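You operate a simulated robot arm through the tools that you are given. There is no shell and no other tool. Be economical: measure what you need, move in short steps, check, and stop when the job is done.

The job below is to be done with a simulated robot arm. You get a single attempt, and the scene is never put back.

## Task
Pump the latched relief valve to between 6 and 9 bar; an early lift means RESEAT, else PASSED.
Fine: open the trim knob wide, let down to 0.0, shut it again, then unlatch.

It is judged by the outcome, as a careful person would: the job done as asked, and still so three seconds after it is handed in. It fails if anything else is knocked over, pushed out of place, dropped, spilled or broken.

## Robot
A 7-joint arm with a two-finger parallel gripper, fixed in place. Base frame: the origin is at the foot of the arm, x ahead of it, y to its left, z up; the work surface is at about z = 0.855. Units: m, degrees, N and s.
With the tool pointing down near the work surface it reaches from about 0.22 to 0.74 m from the base axis. Its first joint turns from -166.0 to 166.0 degrees. Payload 1.57 kg.
The TCP is the grasp point between the finger pads, 0.03 m short of the fingertips. In the tool frame z runs along the fingers and y along their closing line. Largest opening 0.11 m; finger width 0.024, thickness 0.012; the body of the gripper, 0.048 by 0.112 m, starts 0.078 m behind the TCP.
Orientation is that of the tool frame in the base frame, as a unit quaternion [x, y, z, w]. With the fingers straight down and closing along the base's y, the tool's x points along the base's -x, its y along +y and its z along -z.

## Interface
- The arm moves only by the tool send_rows. Its argument "series" is a list of rows, each a list of 7 numbers: the shift along the base's x, y, z in m, then the turn, a rotation vector about the base's x, y, z in degrees, then the gripper command, from -1 (fully open) to 1 (shut), values between in proportion. In form: [[x, y, z, wx, wy, wz, hand], ...]. A call has 1 to 8 rows; each row shifts and turns the commanded pose from where the row before left it. Rows are played at 5 a second. More than 0.05 m and 8.6 degrees between two rows, or a gripper value outside its range, and nothing of the call is played. Where a pose cannot be reached the arm comes as near as it can. A force on the tool above 40 N (or 10 N above the force at the start of the call, whichever is more), or a blocked arm, ends the call early, and 0.2 s more pass. Each finger travels about 0.045 m/s and halts on what it meets, pressing with about 29 N; the grip force reading is that of the motor and also rises with nothing between the fingers. The clock runs only during rows and for 0.2 s after the last one: add rows that do not move to give the fingers time. The reply holds the time, the measured pose of the TCP, the force on the tool along the base axes, the opening and the grip force, in the units named above and with some noise.
- Cameras (640 x 400 px; columns grow to the right, rows downward): "scene" is fixed at [0.3995, -0.5011, 1.4345]; the picture's right is [0.99, -0.14, 0.00], its down [-0.07, -0.46, -0.89] and it looks along [0.13, 0.88, -0.46] (base axes); focal length 292 px, centre (320, 200). "wrist" rides on the gripper at [0.07, 0.016, -0.141] in the tool frame; the picture's right is [-0.23, 0.97, 0.00], its down [-0.86, -0.20, -0.48] and it looks along [-0.47, -0.11, 0.88] (tool axes); focal length 222 px, centre (320, 200). There is no depth. A picture from a camera that has moved, and an enlarged one, comes with that camera's place and axes in the base frame and with its lens.
- grab_frame(camera): a new picture of that camera. It takes no simulated time.
- raise_lower(by): slides the trunk up (or, below 0, down) by that many m; the arm rides with it, the base frame stays. It gives what a move gives, with no picture.
- inspect(camera, box): a new picture of the part [left, top, right, bottom] of that camera's present view, enlarged. It takes no simulated time.
- sign_off(): hands the job in; it is judged then, once.

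Go step by step. Nothing tells you positions but the pictures and the camera data: compare them with the known pose of the tool, close in by small moves and look again before you grip or let go. The budget is 120 turns and 64 pictures, counting those below and the enlarged ones. Unless the task says otherwise, let go and move clear before handing in, and close with one line.

The tools are called after "Request:" as a command line: name --pt "numbers of a row" for each row, then --argument value for the rest, lists and objects as JSON in quotes. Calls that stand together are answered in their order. send_rows: Moves the arm, as the interface text tells. Its arguments: {"type":"object","properties":{"series":{"type":"array","items":{"type":"array","items":{"type":"number"}}}},"required":["series"]} The other tools are called the same way: raise_lower (by) slides the trunk up or down; grab_frame (camera) takes a picture; inspect (camera, box) takes an enlarged picture of a part of a camera's view; sign_off () hands the job in.

At the start:

```text
t: 0.0
tcp_pos: [0.2801, 0.3249, 1.2842]
tcp_rot: [0.001, 1.0, -0.001, 0.0]
contact_force: [-0.7, 0.1, -0.5]
width: 0.11
gripper_force: 0.1
trunk travel left (down, up): [-0.525, 0.065]
```

scene: 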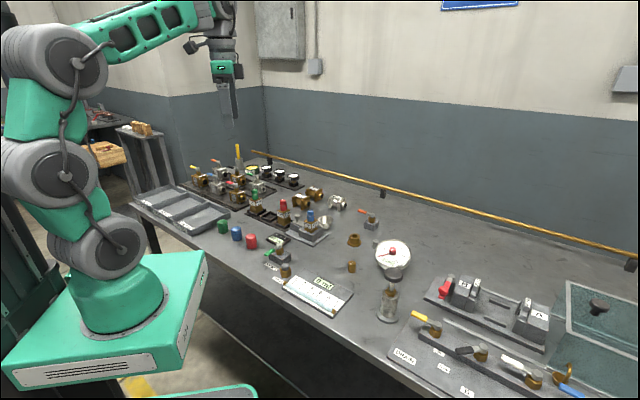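
wrist: 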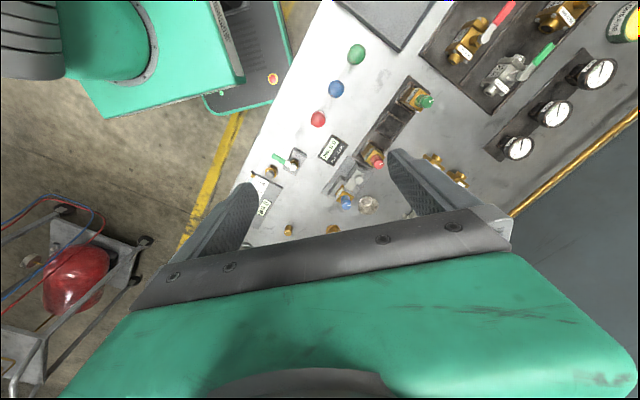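

The scene shows a crowded bench with relief valves, gauges, pump parts and labels. I'll enlarge the areas to understand the rig first.

Request:
inspect --camera "scene" --box '[160, 140, 350, 260]'

Request:
inspect --camera "scene" --box '[250, 200, 440, 330]'

Request:
inspect --camera "scene" --box '[370, 260, 630, 400]'

```text
3.33 times, centred on (255, 200) of scene
camera zoom: at [0.3995, -0.5011, 1.4345], right [0.99, -0.14, 0.0], down [-0.07, -0.46, -0.89], along [0.13, 0.88, -0.46], focal length 972 px, centre (537, 200)
```

zoom: 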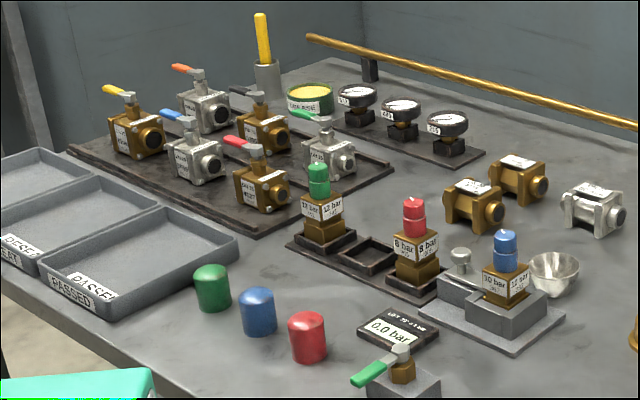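

```text
3.08 times, centred on (345, 265) of scene
camera zoom: at [0.3995, -0.5011, 1.4345], right [0.99, -0.14, 0.0], down [-0.07, -0.46, -0.89], along [0.13, 0.88, -0.46], focal length 897 px, centre (243, 0)
```

zoom: 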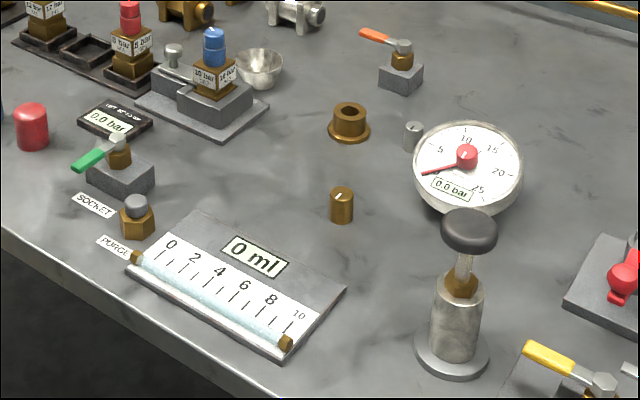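

```text
2.46 times, centred on (500, 330) of scene
camera zoom: at [0.3995, -0.5011, 1.4345], right [0.99, -0.14, 0.0], down [-0.07, -0.46, -0.89], along [0.13, 0.88, -0.46], focal length 718 px, centre (-123, -120)
```

zoom: 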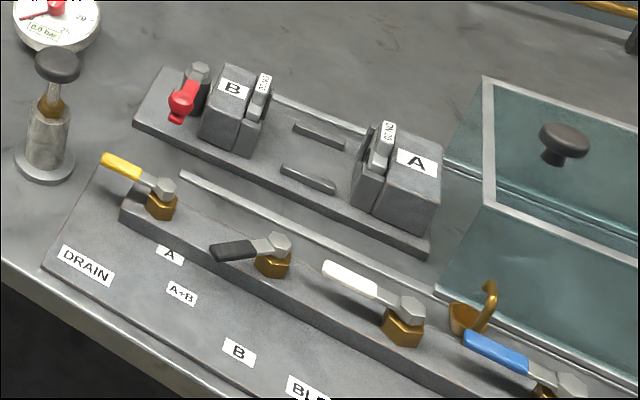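

I can read the trays RESEAT / PASSED, a latched blue valve in a dock, a pump with gauge. I need finer views of the small controls and labels.

Request:
inspect --camera "scene" --box '[255, 200, 345, 260]'

Request:
inspect --camera "scene" --box '[255, 240, 365, 310]'

Request:
inspect --camera "scene" --box '[340, 200, 440, 265]'

Request:
inspect --camera "scene" --box '[380, 310, 600, 400]'

```text
6.67 times, centred on (300, 230) of scene
camera zoom: at [0.3995, -0.5011, 1.4345], right [0.99, -0.14, 0.0], down [-0.07, -0.46, -0.89], along [0.13, 0.88, -0.46], focal length 1944 px, centre (453, 0)
```

zoom: 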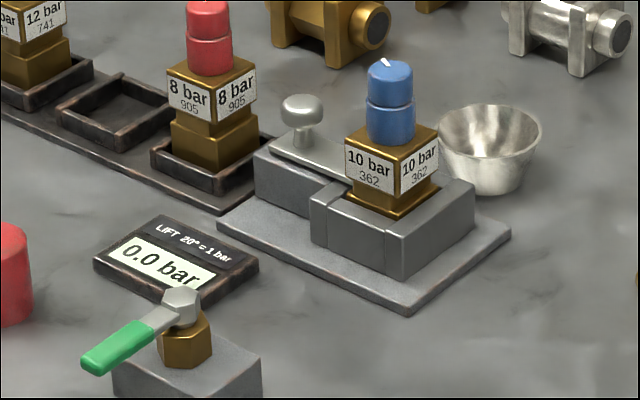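

```text
5.71 times, centred on (310, 275) of scene
camera zoom: at [0.3995, -0.5011, 1.4345], right [0.99, -0.14, 0.0], down [-0.07, -0.46, -0.89], along [0.13, 0.88, -0.46], focal length 1667 px, centre (377, -229)
```

zoom: 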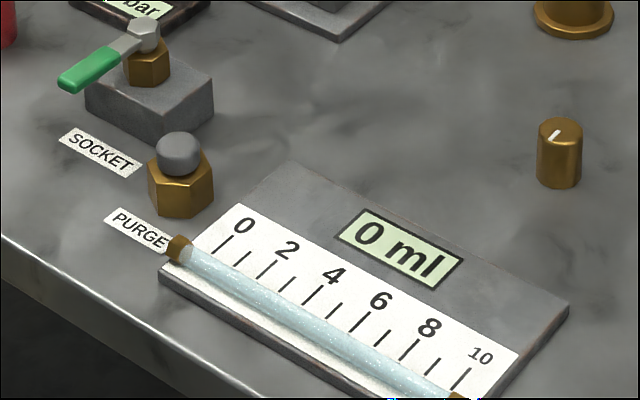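

```text
6.15 times, centred on (390, 232) of scene
camera zoom: at [0.3995, -0.5011, 1.4345], right [0.99, -0.14, 0.0], down [-0.07, -0.46, -0.89], along [0.13, 0.88, -0.46], focal length 1795 px, centre (-111, 0)
```

zoom: 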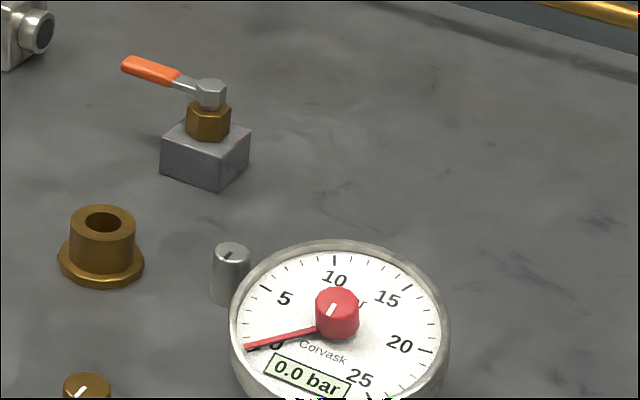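

```text
2.91 times, centred on (490, 355) of scene
camera zoom: at [0.3995, -0.5011, 1.4345], right [0.99, -0.14, 0.0], down [-0.07, -0.46, -0.89], along [0.13, 0.88, -0.46], focal length 848 px, centre (-174, -251)
```

zoom: 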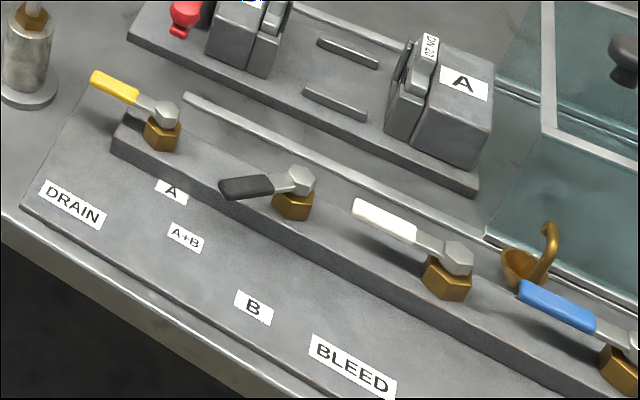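

The pump, gauge, brass knob and silver knob sit around x 0.59–0.71, y 0–0.25. I'll take the wrist camera over there for a close look.

Request:
send_rows --pt "0.028 -0.029 -0.03 0 0 0 -1" --pt "0.028 -0.029 -0.03 0 0 0 -1" --pt "0.028 -0.029 -0.03 0 0 0 -1" --pt "0.028 -0.029 -0.03 0 0 0 -1" --pt "0.028 -0.029 -0.03 0 0 0 -1" --pt "0.028 -0.029 -0.03 0 0 0 -1"

Request:
grab_frame --camera "wrist"

```text
refused: row 1 steps farther than a row can; nothing moved
```

```text
54 pictures are left
camera wrist: at [0.2089, 0.3413, 1.4255], right [0.23, 0.97, 0.0], down [0.86, -0.2, 0.48], along [0.47, -0.11, -0.88], focal length 222 px, centre (320, 200)
```

wrist: 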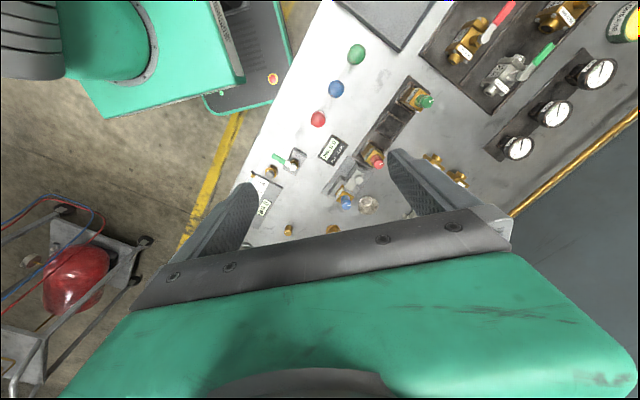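

The step was a hair too long. I'll use shorter rows.

Request:
send_rows --pt "0.03 -0.025 -0.022 0 0 0 -1" --pt "0.03 -0.025 -0.022 0 0 0 -1" --pt "0.03 -0.025 -0.022 0 0 0 -1" --pt "0.03 -0.025 -0.022 0 0 0 -1" --pt "0.03 -0.025 -0.022 0 0 0 -1" --pt "0.03 -0.025 -0.022 0 0 0 -1" --pt "0.03 -0.025 -0.022 0 0 0 -1"

Request:
grab_frame --camera "wrist"

```text
t: 1.6
tcp_pos: [0.4897, 0.1508, 1.1328]
tcp_rot: [0.001, 1.0, 0.001, 0.001]
contact_force: [-0.1, 0.4, -0.1]
width: 0.11
gripper_force: 0.0
trunk travel left (down, up): [-0.525, 0.065]
```

```text
53 pictures are left
camera wrist: at [0.4196, 0.1664, 1.2737], right [0.23, 0.97, 0.0], down [0.86, -0.2, 0.48], along [0.47, -0.11, -0.88], focal length 222 px, centre (320, 200)
```

wrist: 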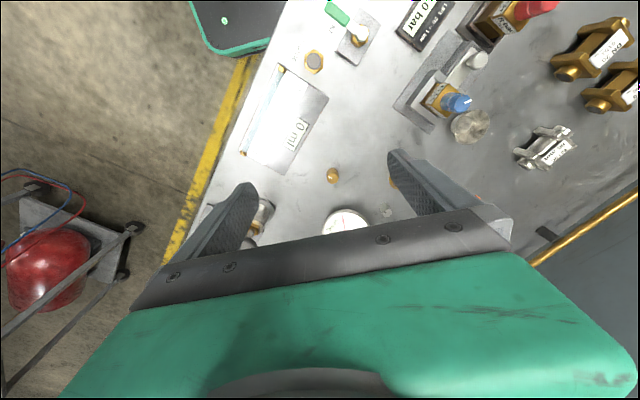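

I now see the brass knob near (0.58, 0.15) and the dock. I'll zoom for any markings.

Request:
inspect --camera "wrist" --box '[300, 150, 420, 240]'

Request:
inspect --camera "wrist" --box '[380, 0, 540, 150]'

Request:
inspect --camera "scene" --box '[340, 225, 430, 330]'

```text
4.44 times, centred on (360, 195) of wrist
camera zoom: at [0.4196, 0.1664, 1.2737], right [0.23, 0.97, 0.0], down [0.86, -0.2, 0.48], along [0.47, -0.11, -0.88], focal length 987 px, centre (142, 222)
```

zoom: 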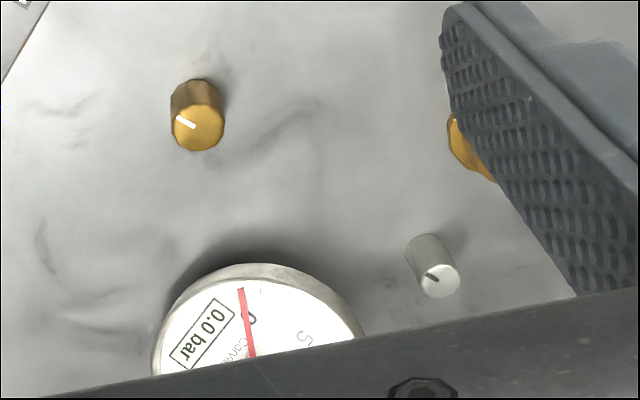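

```text
2.67 times, centred on (460, 75) of wrist
camera zoom: at [0.4196, 0.1664, 1.2737], right [0.23, 0.97, 0.0], down [0.86, -0.2, 0.48], along [0.47, -0.11, -0.88], focal length 592 px, centre (-53, 533)
```

zoom: 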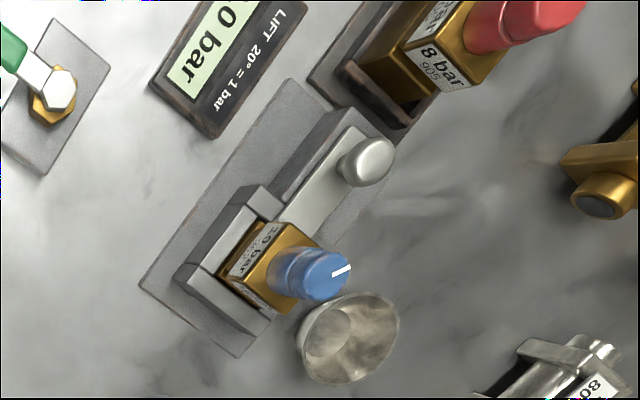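

```text
3.81 times, centred on (385, 278) of scene
camera zoom: at [0.3995, -0.5011, 1.4345], right [0.99, -0.14, 0.0], down [-0.07, -0.46, -0.89], along [0.13, 0.88, -0.46], focal length 1111 px, centre (72, -95)
```

zoom: 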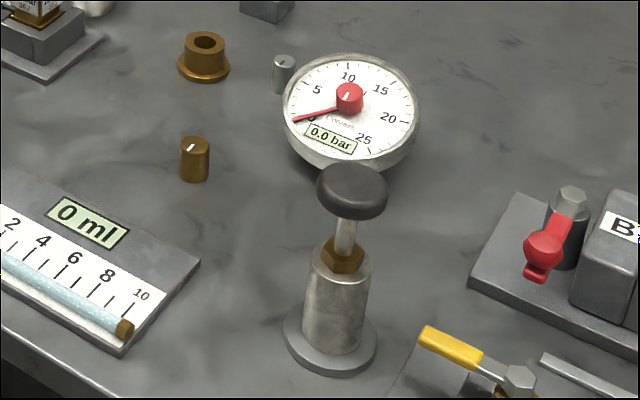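

No further labels; green lever = SOCKET, grey dome = PURGE, and the two pointer knobs flank the gauge. I'll move over near the pump to localise its knob.

Request:
send_rows --pt "0.0175 -0.0425 -0.013 0 0 0 -1" --pt "0.0175 -0.0425 -0.013 0 0 0 -1" --pt "0.0175 -0.0425 -0.013 0 0 0 -1" --pt "0.0175 -0.0425 -0.013 0 0 0 -1" --pt "0 0 0 0 0 0 -1"

Request:
grab_frame --camera "wrist"

```text
t: 2.8
tcp_pos: [0.561, -0.0186, 1.0837]
tcp_rot: [0.0, 1.0, 0.0, 0.0]
contact_force: [-0.1, 0.0, 0.4]
width: 0.11
gripper_force: 0.0
trunk travel left (down, up): [-0.525, 0.065]
```

```text
49 pictures are left
camera wrist: at [0.4902, -0.0022, 1.2235], right [0.23, 0.97, 0.0], down [0.86, -0.2, 0.48], along [0.47, -0.11, -0.88], focal length 222 px, centre (320, 200)
```

wrist: 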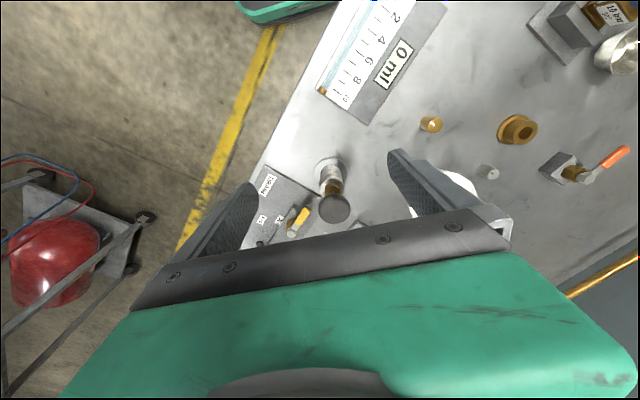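

The pump knob is about (0.64, -0.017, top 0.98), ~42 mm wide. I'll go above it and re-check.

Request:
send_rows --pt "0.04 0.001 -0.015 0 0 0 -1" --pt "0.038 0.001 -0.02 0 0 0 -1" --pt "0 0 0 0 0 0 -1"

Request:
grab_frame --camera "wrist"

Request:
inspect --camera "scene" --box '[340, 210, 440, 330]'

```text
t: 3.6
tcp_pos: [0.639, -0.0162, 1.0429]
tcp_rot: [0.0, 1.0, 0.001, -0.001]
contact_force: [-0.3, 0.7, -0.3]
width: 0.11
gripper_force: 0.0
trunk travel left (down, up): [-0.525, 0.065]
```

```text
48 pictures are left
camera wrist: at [0.5687, -0.0001, 1.1842], right [0.23, 0.97, 0.0], down [0.86, -0.2, 0.48], along [0.47, -0.11, -0.88], focal length 222 px, centre (320, 200)
```

wrist: 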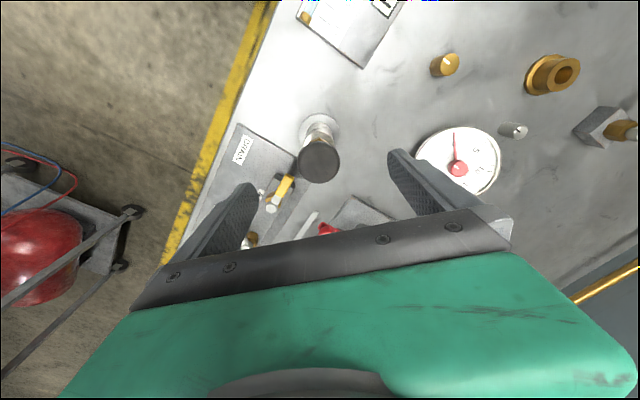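

```text
3.33 times, centred on (390, 270) of scene
camera zoom: at [0.3995, -0.5011, 1.4345], right [0.99, -0.14, 0.0], down [-0.07, -0.46, -0.89], along [0.13, 0.88, -0.46], focal length 972 px, centre (87, -33)
```

zoom: 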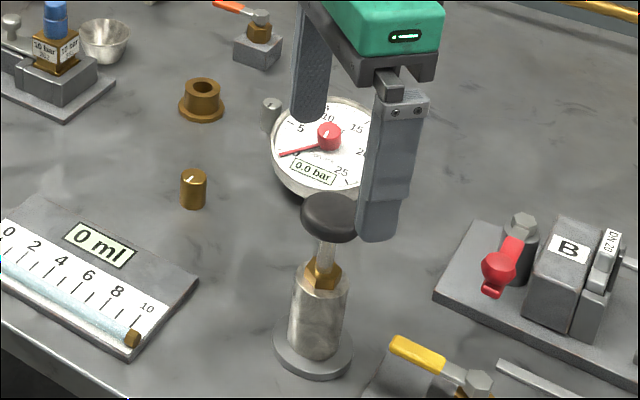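

Aligned over the pump knob. I'll go down and close around it.

Request:
send_rows --pt "-0.003 -0.001 -0.03 0 0 0 -1" --pt "0 0 -0.028 0 0 0 -1" --pt "0 0 0 0 0 0 0" --pt "0 0 0 0 0 0 1" --pt "0 0 0 0 0 0 1" --pt "0 0 0 0 0 0 1"

Request:
inspect --camera "scene" --box '[340, 210, 440, 330]'

```text
t: 5.0
tcp_pos: [0.6339, -0.0181, 0.9844]
tcp_rot: [-0.001, 1.0, 0.0, 0.0]
contact_force: [-0.5, 3.1, -1.2]
width: 0.0412
gripper_force: 11.1
trunk travel left (down, up): [-0.525, 0.065]
```

```text
3.33 times, centred on (390, 270) of scene
camera zoom: at [0.3995, -0.5011, 1.4345], right [0.99, -0.14, 0.0], down [-0.07, -0.46, -0.89], along [0.13, 0.88, -0.46], focal length 972 px, centre (87, -33)
```

zoom: 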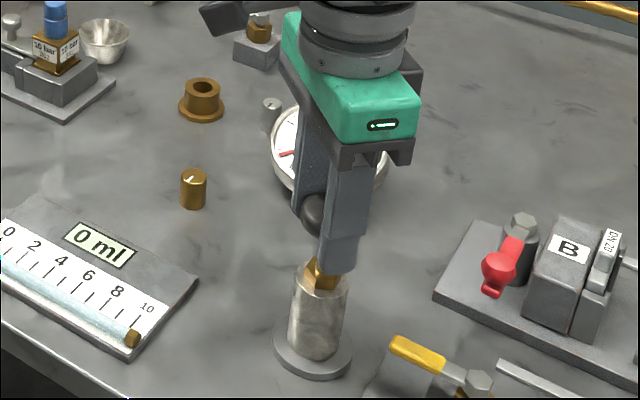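

Gripped (41 mm). I'll do a small, slow down-stroke and read the gauge.

Request:
send_rows --pt "0 0 -0.004 0 0 0 1" --pt "0 0 -0.004 0 0 0 1" --pt "0 0 -0.004 0 0 0 1"

Request:
grab_frame --camera "wrist"

```text
t: 5.8
tcp_pos: [0.6354, -0.0186, 0.9734]
tcp_rot: [-0.001, 1.0, -0.001, -0.001]
contact_force: [0.7, 7.5, 3.4]
width: 0.0407
gripper_force: 44.9
trunk travel left (down, up): [-0.525, 0.065]
```

```text
45 pictures are left
camera wrist: at [0.5637, -0.0016, 1.1144], right [0.23, 0.97, 0.0], down [0.86, -0.2, 0.48], along [0.47, -0.11, -0.88], focal length 222 px, centre (320, 200)
```

wrist: 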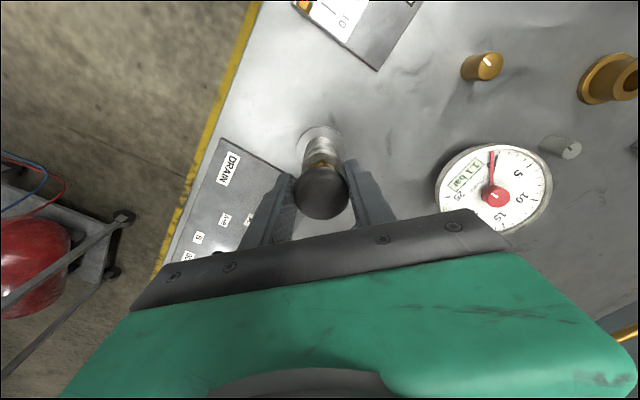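

Pressure rises: about 1.1 bar for 11 mm. Continuing the stroke gently.

Request:
send_rows --pt "0 0.001 -0.005 0 0 0 1" --pt "0 0 -0.005 0 0 0 1" --pt "0 0 -0.005 0 0 0 1"

Request:
inspect --camera "wrist" --box '[420, 130, 580, 230]'

```text
t: 6.6
tcp_pos: [0.6352, -0.0169, 0.9579]
tcp_rot: [0.0, 1.0, 0.0, 0.001]
contact_force: [-1.7, 7.4, 8.0]
width: 0.0403
gripper_force: 45.1
trunk travel left (down, up): [-0.525, 0.065]
```

```text
4.00 times, centred on (500, 180) of wrist
camera zoom: at [0.5636, -0.0015, 1.0995], right [0.23, 0.97, 0.0], down [0.85, -0.2, 0.48], along [0.47, -0.11, -0.88], focal length 888 px, centre (-400, 280)
```

zoom: 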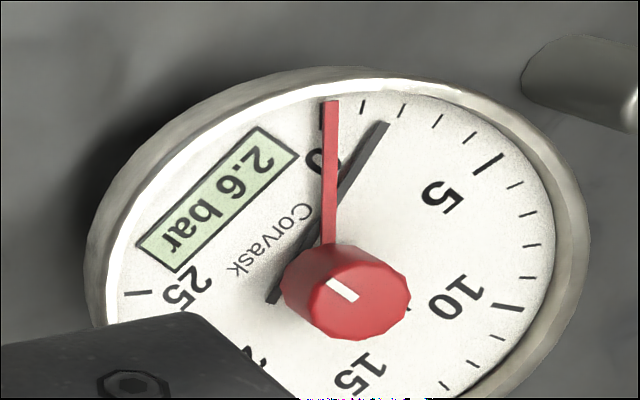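

2.6 bar; the black hand is the pressure, the red is a marker hand. Continuing down to find the stroke end.

Request:
send_rows --pt "0 0 -0.005 0 0 0 1" --pt "0 0 -0.005 0 0 0 1"

Request:
grab_frame --camera "wrist"

```text
t: 7.2
tcp_pos: [0.634, -0.0177, 0.9535]
tcp_rot: [0.0, 1.0, 0.001, 0.005]
contact_force: [-6.9, 7.5, 32.1]
width: 0.0404
gripper_force: 45.2
trunk travel left (down, up): [-0.525, 0.065]
```

```text
43 pictures are left
camera wrist: at [0.5626, -0.0014, 1.0941], right [0.23, 0.97, 0.0], down [0.85, -0.2, 0.49], along [0.47, -0.11, -0.87], focal length 222 px, centre (320, 200)
```

wrist: 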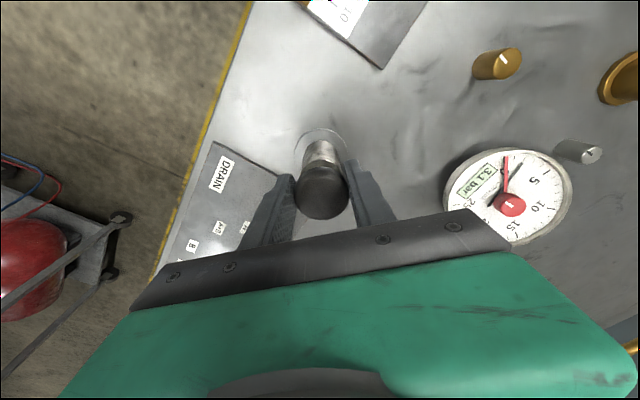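

End of stroke at 3.1 bar. Now raise the plunger and check the pressure holds.

Request:
send_rows --pt "0 0 0.007 0 0 0 1" --pt "0 0 0.007 0 0 0 1" --pt "0 0 0.007 0 0 0 1" --pt "0 0 0.007 0 0 0 1" --pt "0 0 0.005 0 0 0 1" --pt "0 0 0 0 0 0 1"

Request:
grab_frame --camera "wrist"

```text
t: 8.6
tcp_pos: [0.6345, -0.0167, 0.9815]
tcp_rot: [0.0, 1.0, 0.0, -0.001]
contact_force: [0.9, 4.7, 0.6]
width: 0.0406
gripper_force: 45.0
trunk travel left (down, up): [-0.525, 0.065]
```

```text
42 pictures are left
camera wrist: at [0.5642, -0.0015, 1.1223], right [0.23, 0.97, 0.0], down [0.86, -0.2, 0.48], along [0.46, -0.11, -0.88], focal length 222 px, centre (320, 200)
```

wrist: 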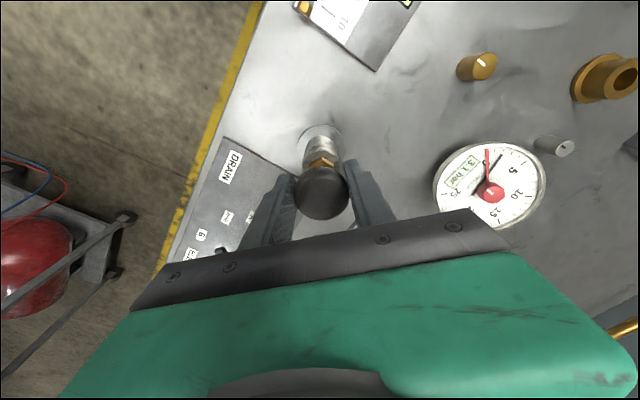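

It holds at 3.1. Second stroke, ~28 mm.

Request:
send_rows --pt "0 0 -0.006 0 0 0 1" --pt "0 0 -0.006 0 0 0 1" --pt "0 0 -0.006 0 0 0 1" --pt "0 0 -0.006 0 0 0 1" --pt "0 0 -0.004 0 0 0 1" --pt "0 0 0 0 0 0 1"

Request:
inspect --camera "wrist" --box '[420, 130, 580, 230]'

Request:
inspect --camera "scene" --box '[255, 200, 345, 260]'

```text
t: 10.0
tcp_pos: [0.6352, -0.0176, 0.9552]
tcp_rot: [0.0, 1.0, 0.0, 0.001]
contact_force: [-0.2, 1.2, 8.2]
width: 0.0405
gripper_force: 45.1
trunk travel left (down, up): [-0.525, 0.065]
```

```text
4.00 times, centred on (500, 180) of wrist
camera zoom: at [0.5635, -0.0015, 1.0956], right [0.23, 0.97, 0.0], down [0.85, -0.2, 0.48], along [0.47, -0.11, -0.88], focal length 888 px, centre (-400, 280)
```

zoom: 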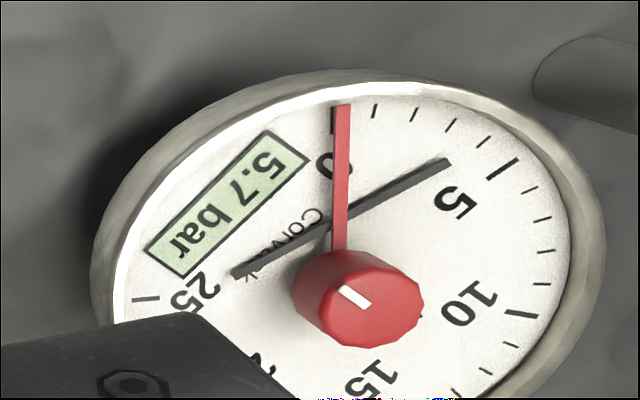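

```text
6.67 times, centred on (300, 230) of scene
camera zoom: at [0.3995, -0.5011, 1.4345], right [0.99, -0.14, 0.0], down [-0.07, -0.46, -0.89], along [0.13, 0.88, -0.46], focal length 1944 px, centre (453, 0)
```

zoom: 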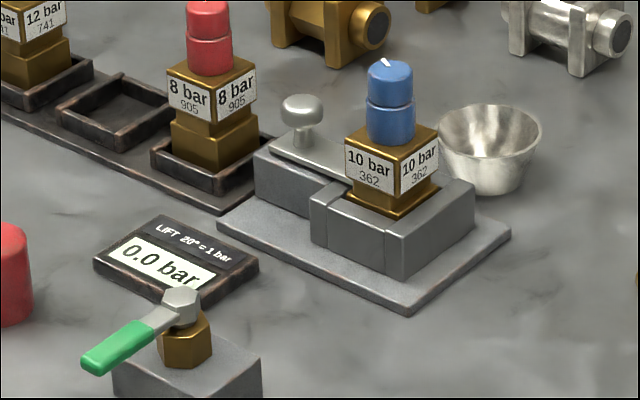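

Digital says 5.7 bar, no lift yet, but the black hand appears to read lower; I'll wait a second and look again before continuing.

Request:
send_rows --pt "0 0 0.007 0 0 0 1" --pt "0 0 0.007 0 0 0 1" --pt "0 0 0.007 0 0 0 1" --pt "0 0 0.007 0 0 0 1" --pt "0 0 0 0 0 0 1" --pt "0 0 0 0 0 0 1"

Request:
inspect --camera "wrist" --box '[420, 130, 580, 230]'

```text
t: 11.4
tcp_pos: [0.6353, -0.0166, 0.9812]
tcp_rot: [0.0, 1.0, -0.001, -0.001]
contact_force: [10.8, 0.2, 0.9]
width: 0.0407
gripper_force: 44.9
trunk travel left (down, up): [-0.525, 0.065]
```

```text
4.00 times, centred on (500, 180) of wrist
camera zoom: at [0.5639, -0.0015, 1.1225], right [0.23, 0.97, 0.0], down [0.86, -0.2, 0.48], along [0.47, -0.11, -0.88], focal length 888 px, centre (-400, 280)
```

zoom: 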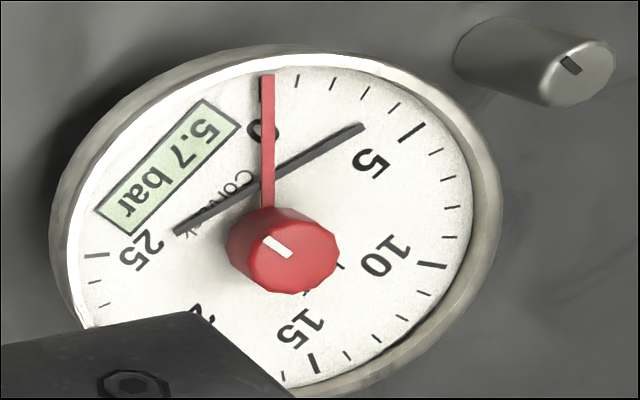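

Steady at 5.7 bar on the readout. A third, partial stroke should take it to about 7.4.

Request:
send_rows --pt "0 0 -0.005 0 0 0 1" --pt "0 0 -0.005 0 0 0 1" --pt "0 0 -0.005 0 0 0 1" --pt "0 0 -0.002 0 0 0 1" --pt "0 0 0 0 0 0 1"

Request:
inspect --camera "wrist" --box '[420, 130, 580, 230]'

Request:
inspect --camera "scene" --box '[255, 200, 345, 260]'

```text
t: 12.6
tcp_pos: [0.6353, -0.0172, 0.9629]
tcp_rot: [0.0, 1.0, 0.0, 0.0]
contact_force: [7.2, 2.5, 5.2]
width: 0.0405
gripper_force: 45.1
trunk travel left (down, up): [-0.525, 0.065]
```

```text
4.00 times, centred on (500, 180) of wrist
camera zoom: at [0.5638, -0.0016, 1.1048], right [0.23, 0.97, 0.0], down [0.86, -0.2, 0.48], along [0.47, -0.11, -0.88], focal length 888 px, centre (-400, 280)
```

zoom: 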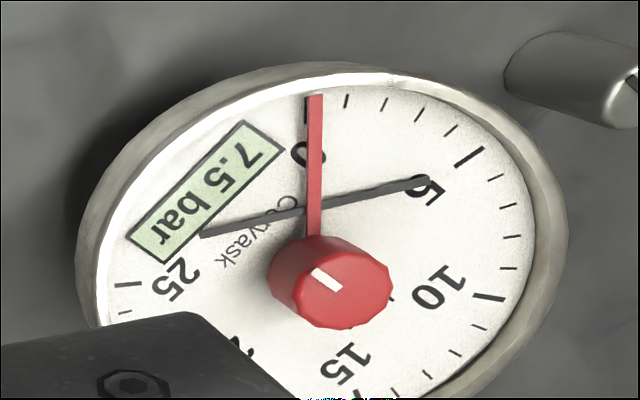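

```text
6.67 times, centred on (300, 230) of scene
camera zoom: at [0.3995, -0.5011, 1.4345], right [0.99, -0.14, 0.0], down [-0.07, -0.46, -0.89], along [0.13, 0.88, -0.46], focal length 1944 px, centre (453, 0)
```

zoom: 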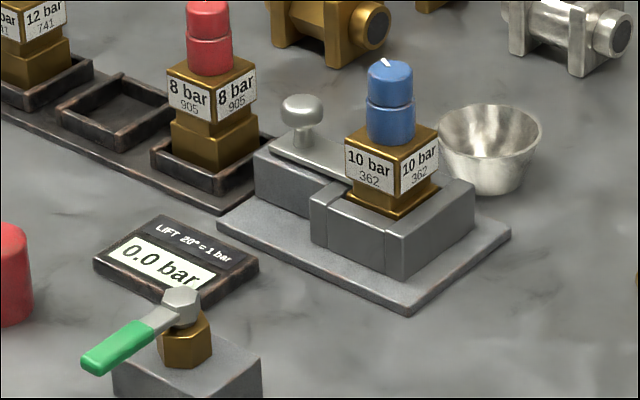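

7.5 bar on the readout with no lift recorded (LIFT 0.0). I'll return the plunger to the top, release, and back off.

Request:
send_rows --pt "0 0 0.007 0 0 0 1" --pt "0 0 0.007 0 0 0 1" --pt "0 0 0.004 0 0 0 1" --pt "0 0 0 0 0 0 0" --pt "0 0 0 0 0 0 -0.7" --pt "0 0 0 0 0 0 -0.7" --pt "0 0 0.03 0 0 0 -0.7" --pt "0 0 0.04 0 0 0 -0.7"

Request:
send_rows --pt "-0.03 0.03 0.02 0 0 0 -1" --pt "-0.03 0.035 0.01 0 0 0 -1" --pt "-0.03 0.035 0 0 0 0 -1" --pt "-0.02 0.035 0 0 0 0 -1" --pt "0 0.03 0 0 0 0 -1" --pt "0 0 0 0 0 0 -1"

Request:
grab_frame --camera "wrist"

Request:
inspect --camera "scene" --box '[255, 200, 435, 310]'

```text
t: 14.4
tcp_pos: [0.6361, -0.017, 1.055]
tcp_rot: [0.0, 1.0, 0.001, 0.0]
contact_force: [0.2, -0.4, -0.2]
width: 0.0935
gripper_force: 0.0
trunk travel left (down, up): [-0.525, 0.065]
```

```text
t: 15.8
tcp_pos: [0.523, 0.1492, 1.0834]
tcp_rot: [0.0, 1.0, 0.0, 0.001]
contact_force: [-0.9, -0.7, -0.2]
width: 0.1098
gripper_force: 0.1
trunk travel left (down, up): [-0.525, 0.065]
```

```text
36 pictures are left
camera wrist: at [0.451, 0.1663, 1.2247], right [0.23, 0.97, 0.0], down [0.86, -0.2, 0.48], along [0.47, -0.11, -0.88], focal length 222 px, centre (320, 200)
```

wrist: 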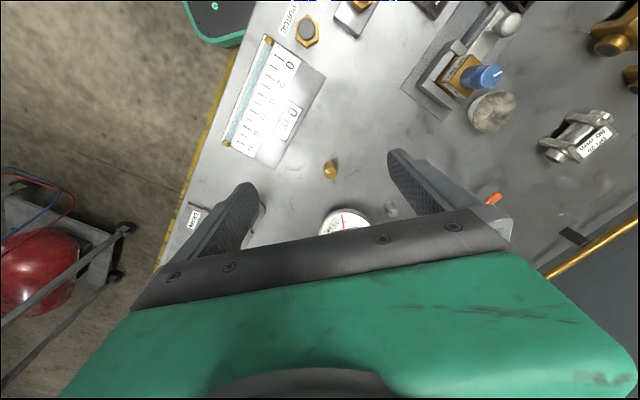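

```text
3.56 times, centred on (345, 255) of scene
camera zoom: at [0.3995, -0.5011, 1.4345], right [0.99, -0.14, 0.0], down [-0.07, -0.46, -0.89], along [0.13, 0.88, -0.46], focal length 1037 px, centre (231, 4)
```

zoom: 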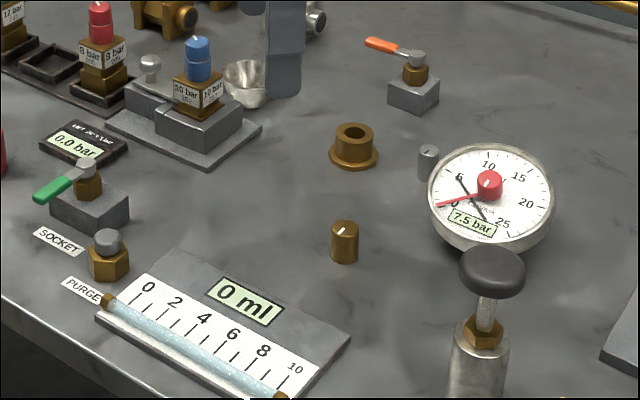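

Readout holds 7.5, LIFT 0.0 — no early lift, so PASSED. The brass knob (≈0.582, 0.153, 30 mm high) is my first candidate for the trim; going above it.

Request:
send_rows --pt "0.02 0.001 -0.04 0 0 0 -0.3" --pt "0.02 0.002 -0.04 0 0 0 -0.3" --pt "0.019 0.001 -0.04 0 0 0 -0.3" --pt "0 0 0 0 0 0 -0.3"

Request:
grab_frame --camera "wrist"

```text
t: 16.8
tcp_pos: [0.5835, 0.1503, 0.9638]
tcp_rot: [0.0, 1.0, 0.001, 0.0]
contact_force: [-0.7, -1.0, 0.4]
width: 0.0715
gripper_force: 0.1
trunk travel left (down, up): [-0.525, 0.065]
```

```text
34 pictures are left
camera wrist: at [0.5114, 0.1653, 1.1038], right [0.23, 0.97, 0.0], down [0.86, -0.2, 0.48], along [0.47, -0.11, -0.88], focal length 222 px, centre (320, 200)
```

wrist: 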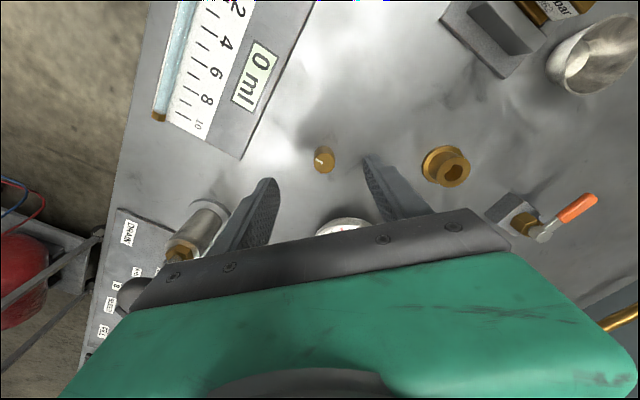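

Well centred. Lower and close on the knob.

Request:
send_rows --pt "0 0.002 -0.033 0 0 0 -0.3" --pt "0 0 -0.032 0 0 0 -0.3" --pt "0 0 0 0 0 0 0.3" --pt "0 0 0 0 0 0 0.8" --pt "0 0 0 0 0 0 0.8"

Request:
grab_frame --camera "wrist"

```text
t: 18.0
tcp_pos: [0.5822, 0.1514, 0.8959]
tcp_rot: [0.002, 1.0, 0.0, 0.0]
contact_force: [0.0, -9.8, -0.5]
width: 0.0236
gripper_force: 12.8
trunk travel left (down, up): [-0.525, 0.065]
```

```text
33 pictures are left
camera wrist: at [0.5122, 0.1686, 1.0368], right [0.23, 0.97, 0.0], down [0.85, -0.2, 0.48], along [0.46, -0.11, -0.88], focal length 222 px, centre (320, 200)
```

wrist: 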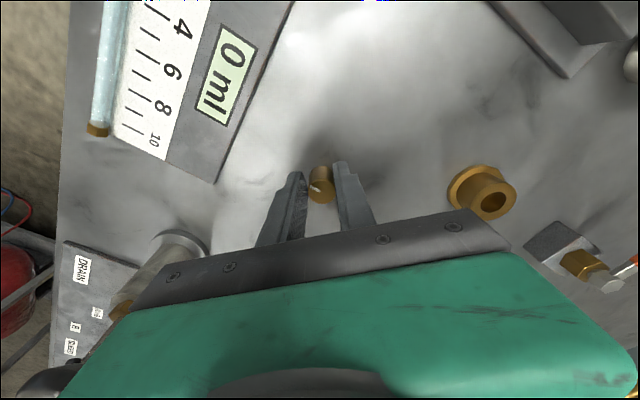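

Gripped (24 mm). Turn a little counter-clockwise and watch the readout.

Request:
send_rows --pt "0 -0.001 0 0 0 8 0.9" --pt "0 0 0 0 0 8 0.9" --pt "0 0 0 0 0 8 0.9" --pt "0 0 0 0 0 0 0.9" --pt "0 0 0 0 0 0 0.9"

Request:
inspect --camera "scene" --box '[255, 200, 435, 310]'

```text
t: 19.2
tcp_pos: [0.5844, 0.1484, 0.8967]
tcp_rot: [-0.206, 0.978, 0.0, -0.001]
contact_force: [6.6, -29.7, -10.8]
width: 0.0235
gripper_force: 35.8
trunk travel left (down, up): [-0.525, 0.065]
```

```text
3.56 times, centred on (345, 255) of scene
camera zoom: at [0.3995, -0.5011, 1.4345], right [0.99, -0.14, 0.0], down [-0.07, -0.46, -0.89], along [0.13, 0.88, -0.46], focal length 1037 px, centre (231, 4)
```

zoom: 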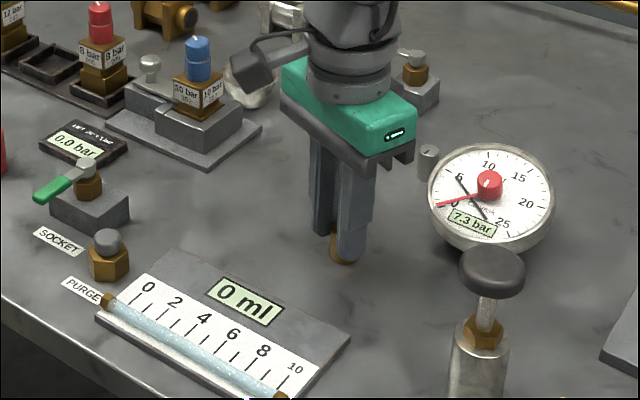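

Pressure is bleeding slowly (7.3) — the brass knob is the trim. I'll relieve the side force and keep opening.

Request:
send_rows --pt "0.001 -0.003 0.001 0 0 0 0.9" --pt "0 0 0 0 0 8 0.9" --pt "0 0 0 0 0 8 0.9" --pt "0 0 0 0 0 8 0.9" --pt "0 0 0 0 0 8 0.9" --pt "0 0 0 0 0 8 0.9" --pt "0 0 0 0 0 0 0.9"

Request:
inspect --camera "scene" --box '[255, 200, 435, 310]'

```text
t: 20.8
tcp_pos: [0.5874, 0.1492, 0.9003]
tcp_rot: [-0.531, 0.848, 0.0, 0.004]
contact_force: [20.5, -7.4, 4.9]
width: 0.0248
gripper_force: 11.2
trunk travel left (down, up): [-0.525, 0.065]
```

```text
3.56 times, centred on (345, 255) of scene
camera zoom: at [0.3995, -0.5011, 1.4345], right [0.99, -0.14, 0.0], down [-0.07, -0.46, -0.89], along [0.13, 0.88, -0.46], focal length 1037 px, centre (231, 4)
```

zoom: 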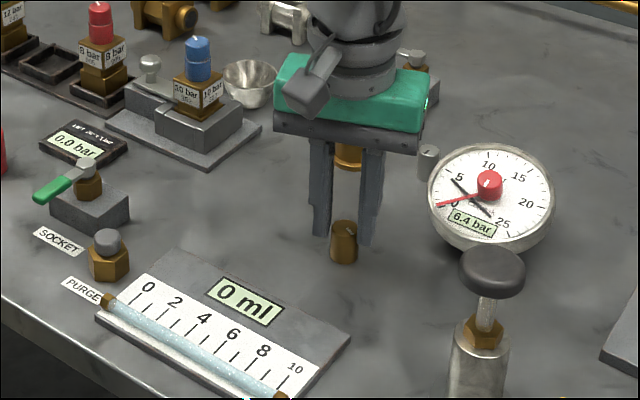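

6.4 and falling; the mark turns with me. Continue opening.

Request:
send_rows --pt "0.002 0 0 0 0 8 0.9" --pt "0 0 0 0 0 8 0.9" --pt "0 0 0 0 0 8 0.9" --pt "0 0 0 0 0 8 0.9" --pt "0 0 0 0 0 0 0.9" --pt "0 0 0 0 0 0 0.9"

Request:
inspect --camera "scene" --box '[315, 215, 435, 290]'

```text
t: 22.2
tcp_pos: [0.5891, 0.1505, 0.8999]
tcp_rot: [0.743, -0.669, 0.002, -0.001]
contact_force: [23.6, 1.2, 9.1]
width: 0.0273
gripper_force: 12.2
trunk travel left (down, up): [-0.525, 0.065]
```

```text
5.33 times, centred on (375, 252) of scene
camera zoom: at [0.3995, -0.5011, 1.4345], right [0.99, -0.14, 0.0], down [-0.07, -0.46, -0.89], along [0.13, 0.88, -0.46], focal length 1556 px, centre (27, -80)
```

zoom: 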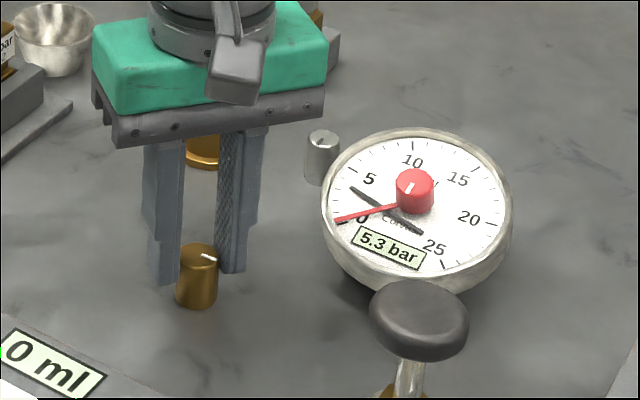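

Width reads 27 mm and the knob looks a bit nearer the front than the fingers. A wrist look to re-centre before continuing.

Request:
inspect --camera "wrist" --box '[220, 120, 420, 245]'

```text
3.20 times, centred on (320, 182) of wrist
camera zoom: at [0.5785, 0.0784, 1.0399], right [-0.99, 0.12, 0.0], down [0.11, 0.87, 0.48], along [0.06, 0.48, -0.88], focal length 711 px, centre (320, 256)
```

zoom: 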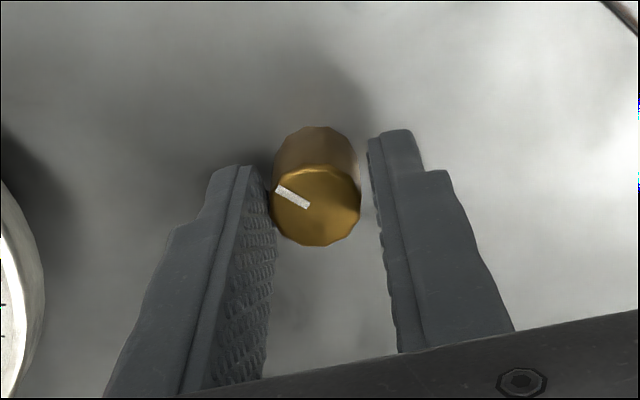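

The knob is against the +x finger only; shift 3 mm in +x and continue opening.

Request:
send_rows --pt "0.002 -0.001 0 0 0 0 0.9" --pt "0.001 0 0 0 0 0 1" --pt "0 0 0 0 0 8 1" --pt "0 0 0 0 0 8 1" --pt "0 0 0 0 0 8 1" --pt "0 0 0 0 0 8 1" --pt "0 0 0 0 0 0 1"

Request:
inspect --camera "wrist" --box '[220, 120, 420, 245]'

Request:
inspect --camera "scene" --box '[315, 215, 435, 290]'

```text
t: 23.8
tcp_pos: [0.5912, 0.1502, 0.896]
tcp_rot: [0.9, -0.436, 0.0, 0.0]
contact_force: [24.2, 16.7, -15.2]
width: 0.0233
gripper_force: 35.3
trunk travel left (down, up): [-0.525, 0.065]
```

```text
3.20 times, centred on (320, 182) of wrist
camera zoom: at [0.6213, 0.0849, 1.0374], right [-0.91, -0.42, 0.0], down [-0.37, 0.8, 0.48], along [-0.2, 0.43, -0.88], focal length 711 px, centre (320, 256)
```

zoom: 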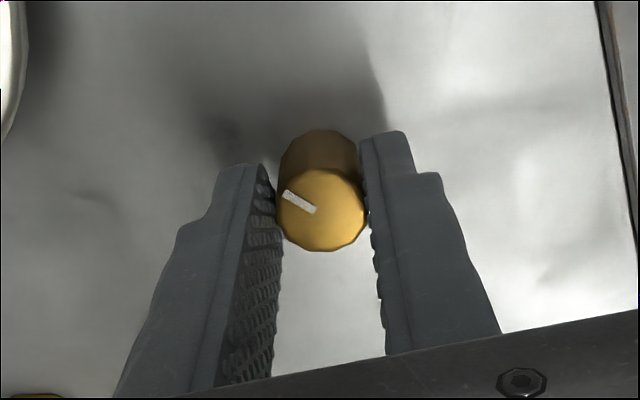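

```text
5.33 times, centred on (375, 252) of scene
camera zoom: at [0.3995, -0.5011, 1.4345], right [0.99, -0.14, 0.0], down [-0.07, -0.46, -0.89], along [0.13, 0.88, -0.46], focal length 1556 px, centre (27, -80)
```

zoom: 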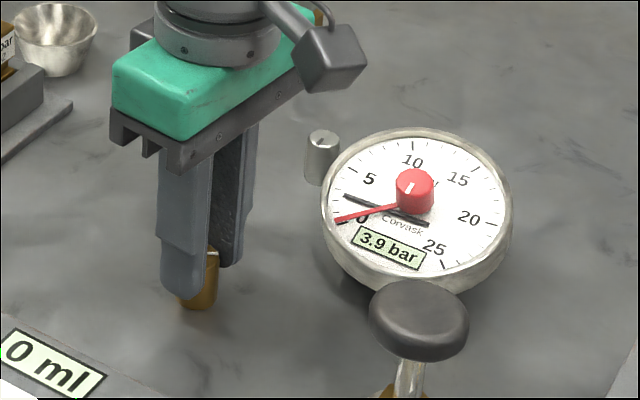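

3.9 bar, knob following. Continue opening until a stop is felt.

Request:
send_rows --pt "0.002 0.002 -0.001 0 0 0 1" --pt "0 0 0 0 0 8 1" --pt "0 0 0 0 0 8 1" --pt "0 0 0 0 0 8 1" --pt "0 0 0 0 0 8 1" --pt "0 0 0 0 0 8 1" --pt "0 0 0 0 0 0 1"

Request:
inspect --camera "wrist" --box '[220, 120, 420, 245]'

```text
t: 25.4
tcp_pos: [0.593, 0.1515, 0.8951]
tcp_rot: [0.995, -0.103, 0.0, 0.001]
contact_force: [15.0, 15.0, -9.7]
width: 0.0233
gripper_force: 35.9
trunk travel left (down, up): [-0.525, 0.065]
```

```text
3.20 times, centred on (320, 182) of wrist
camera zoom: at [0.657, 0.1213, 1.0374], right [-0.42, -0.91, 0.0], down [-0.8, 0.37, 0.48], along [-0.43, 0.2, -0.88], focal length 711 px, centre (320, 256)
```

zoom: 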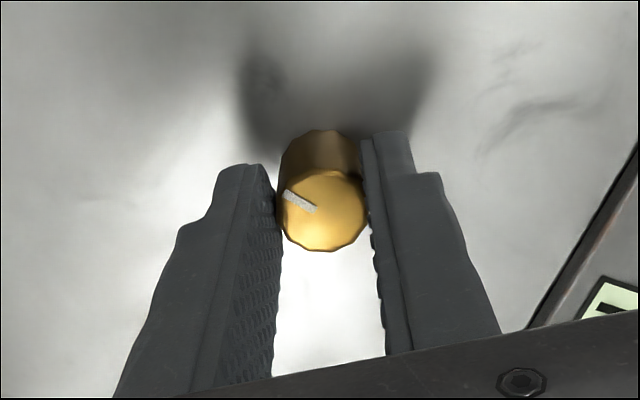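

No slip. I'll check that the knob body itself hasn't shifted and read the pressure.

Request:
inspect --camera "scene" --box '[255, 200, 435, 310]'

```text
3.56 times, centred on (345, 255) of scene
camera zoom: at [0.3995, -0.5011, 1.4345], right [0.99, -0.14, 0.0], down [-0.07, -0.46, -0.89], along [0.13, 0.88, -0.46], focal length 1037 px, centre (231, 4)
```

zoom: 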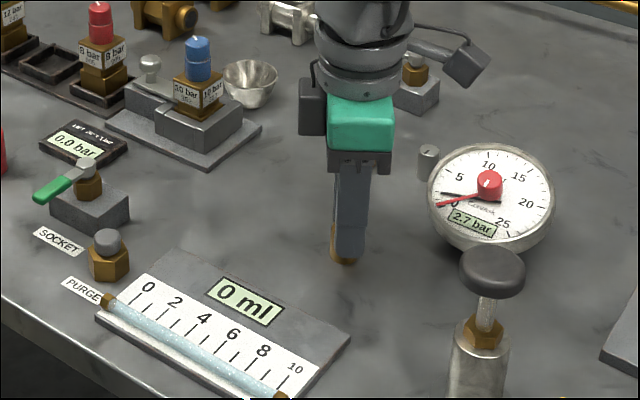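

The knob stayed in place; 2.7 bar. Continue opening towards a stop.

Request:
send_rows --pt "0.001 0.001 -0.001 0 0 8 1" --pt "0 0 0 0 0 8 1" --pt "0 0 0 0 0 8 1" --pt "0 0 0 0 0 8 1" --pt "0 0 0 0 0 8 1" --pt "0 0 0 0 0 0 1"

Request:
inspect --camera "wrist" --box '[220, 120, 420, 245]'

```text
t: 26.8
tcp_pos: [0.5929, 0.1528, 0.8976]
tcp_rot: [0.997, 0.071, 0.0, 0.001]
contact_force: [-0.4, 12.5, 7.6]
width: 0.0235
gripper_force: 35.8
out of reach, approached as far as the arm can: row 3, 4, 5
trunk travel left (down, up): [-0.525, 0.065]
```

```text
3.20 times, centred on (320, 182) of wrist
camera zoom: at [0.6628, 0.146, 1.0373], right [-0.09, -1.0, 0.0], down [-0.87, 0.08, 0.48], along [-0.48, 0.04, -0.88], focal length 711 px, centre (320, 256)
```

zoom: 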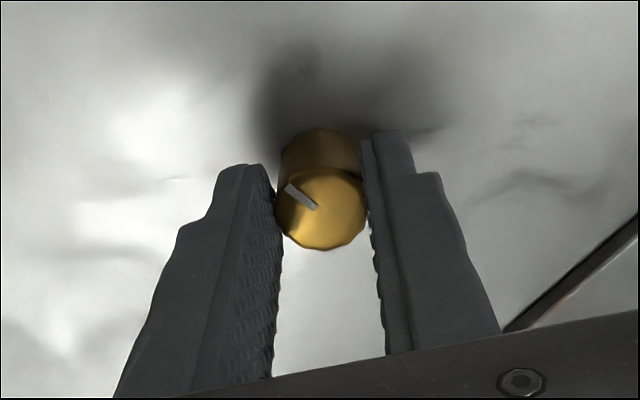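

The wrist is at its limit (~180° opened) and the knob isn't at a stop yet. I'll release, wind back and regrip to open further.

Request:
send_rows --pt "0 0 0 0 0 0 0" --pt "0 0 0 0 0 0 -0.1" --pt "0 0 0 0 0 -8 -0.1" --pt "0 0 0 0 0 -8 -0.1" --pt "0 0 0 0 0 -8 -0.1" --pt "0 0 0 0 0 -8 -0.1" --pt "0 0 0 0 0 -8 -0.1" --pt "0 0 0 0 0 -8 -0.1"

Request:
send_rows --pt "0 0 0 0 0 -8 -0.1" --pt "0 0 0 0 0 -8 -0.1" --pt "0 0 0 0 0 -8 -0.1" --pt "0 0 0 0 0 -8 -0.1" --pt "0 0 0 0 0 -8 -0.1" --pt "0 0 0 0 0 -8 -0.1" --pt "0 0 0 0 0 -8 -0.1" --pt "0 0 0 0 0 -8 -0.1"

Request:
grab_frame --camera "wrist"

Request:
inspect --camera "scene" --box '[255, 200, 435, 310]'

```text
t: 28.6
tcp_pos: [0.5914, 0.1513, 0.8964]
tcp_rot: [0.939, -0.343, 0.0, 0.0]
contact_force: [-0.5, -0.3, -0.2]
width: 0.0604
gripper_force: 0.1
trunk travel left (down, up): [-0.525, 0.065]
```

```text
t: 30.4
tcp_pos: [0.5928, 0.1511, 0.8975]
tcp_rot: [-0.615, 0.789, 0.0, 0.0]
contact_force: [0.1, 0.1, -0.5]
width: 0.0603
gripper_force: 0.1
trunk travel left (down, up): [-0.525, 0.065]
```

```text
23 pictures are left
camera wrist: at [0.5592, 0.0867, 1.0373], right [-0.89, 0.46, 0.0], down [0.4, 0.78, 0.48], along [0.22, 0.43, -0.88], focal length 222 px, centre (320, 200)
```

wrist: 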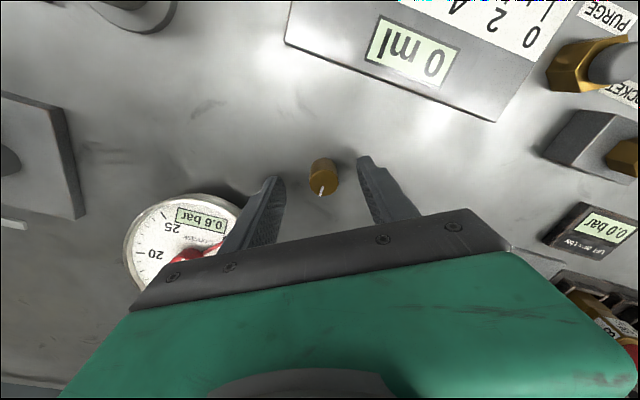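

```text
3.56 times, centred on (345, 255) of scene
camera zoom: at [0.3995, -0.5011, 1.4345], right [0.99, -0.14, 0.0], down [-0.07, -0.46, -0.89], along [0.13, 0.88, -0.46], focal length 1037 px, centre (231, 4)
```

zoom: 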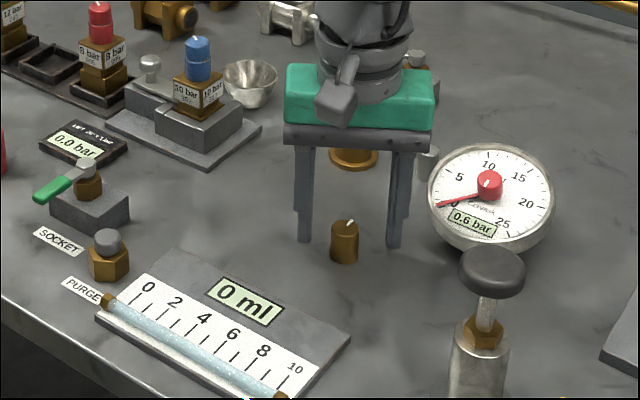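

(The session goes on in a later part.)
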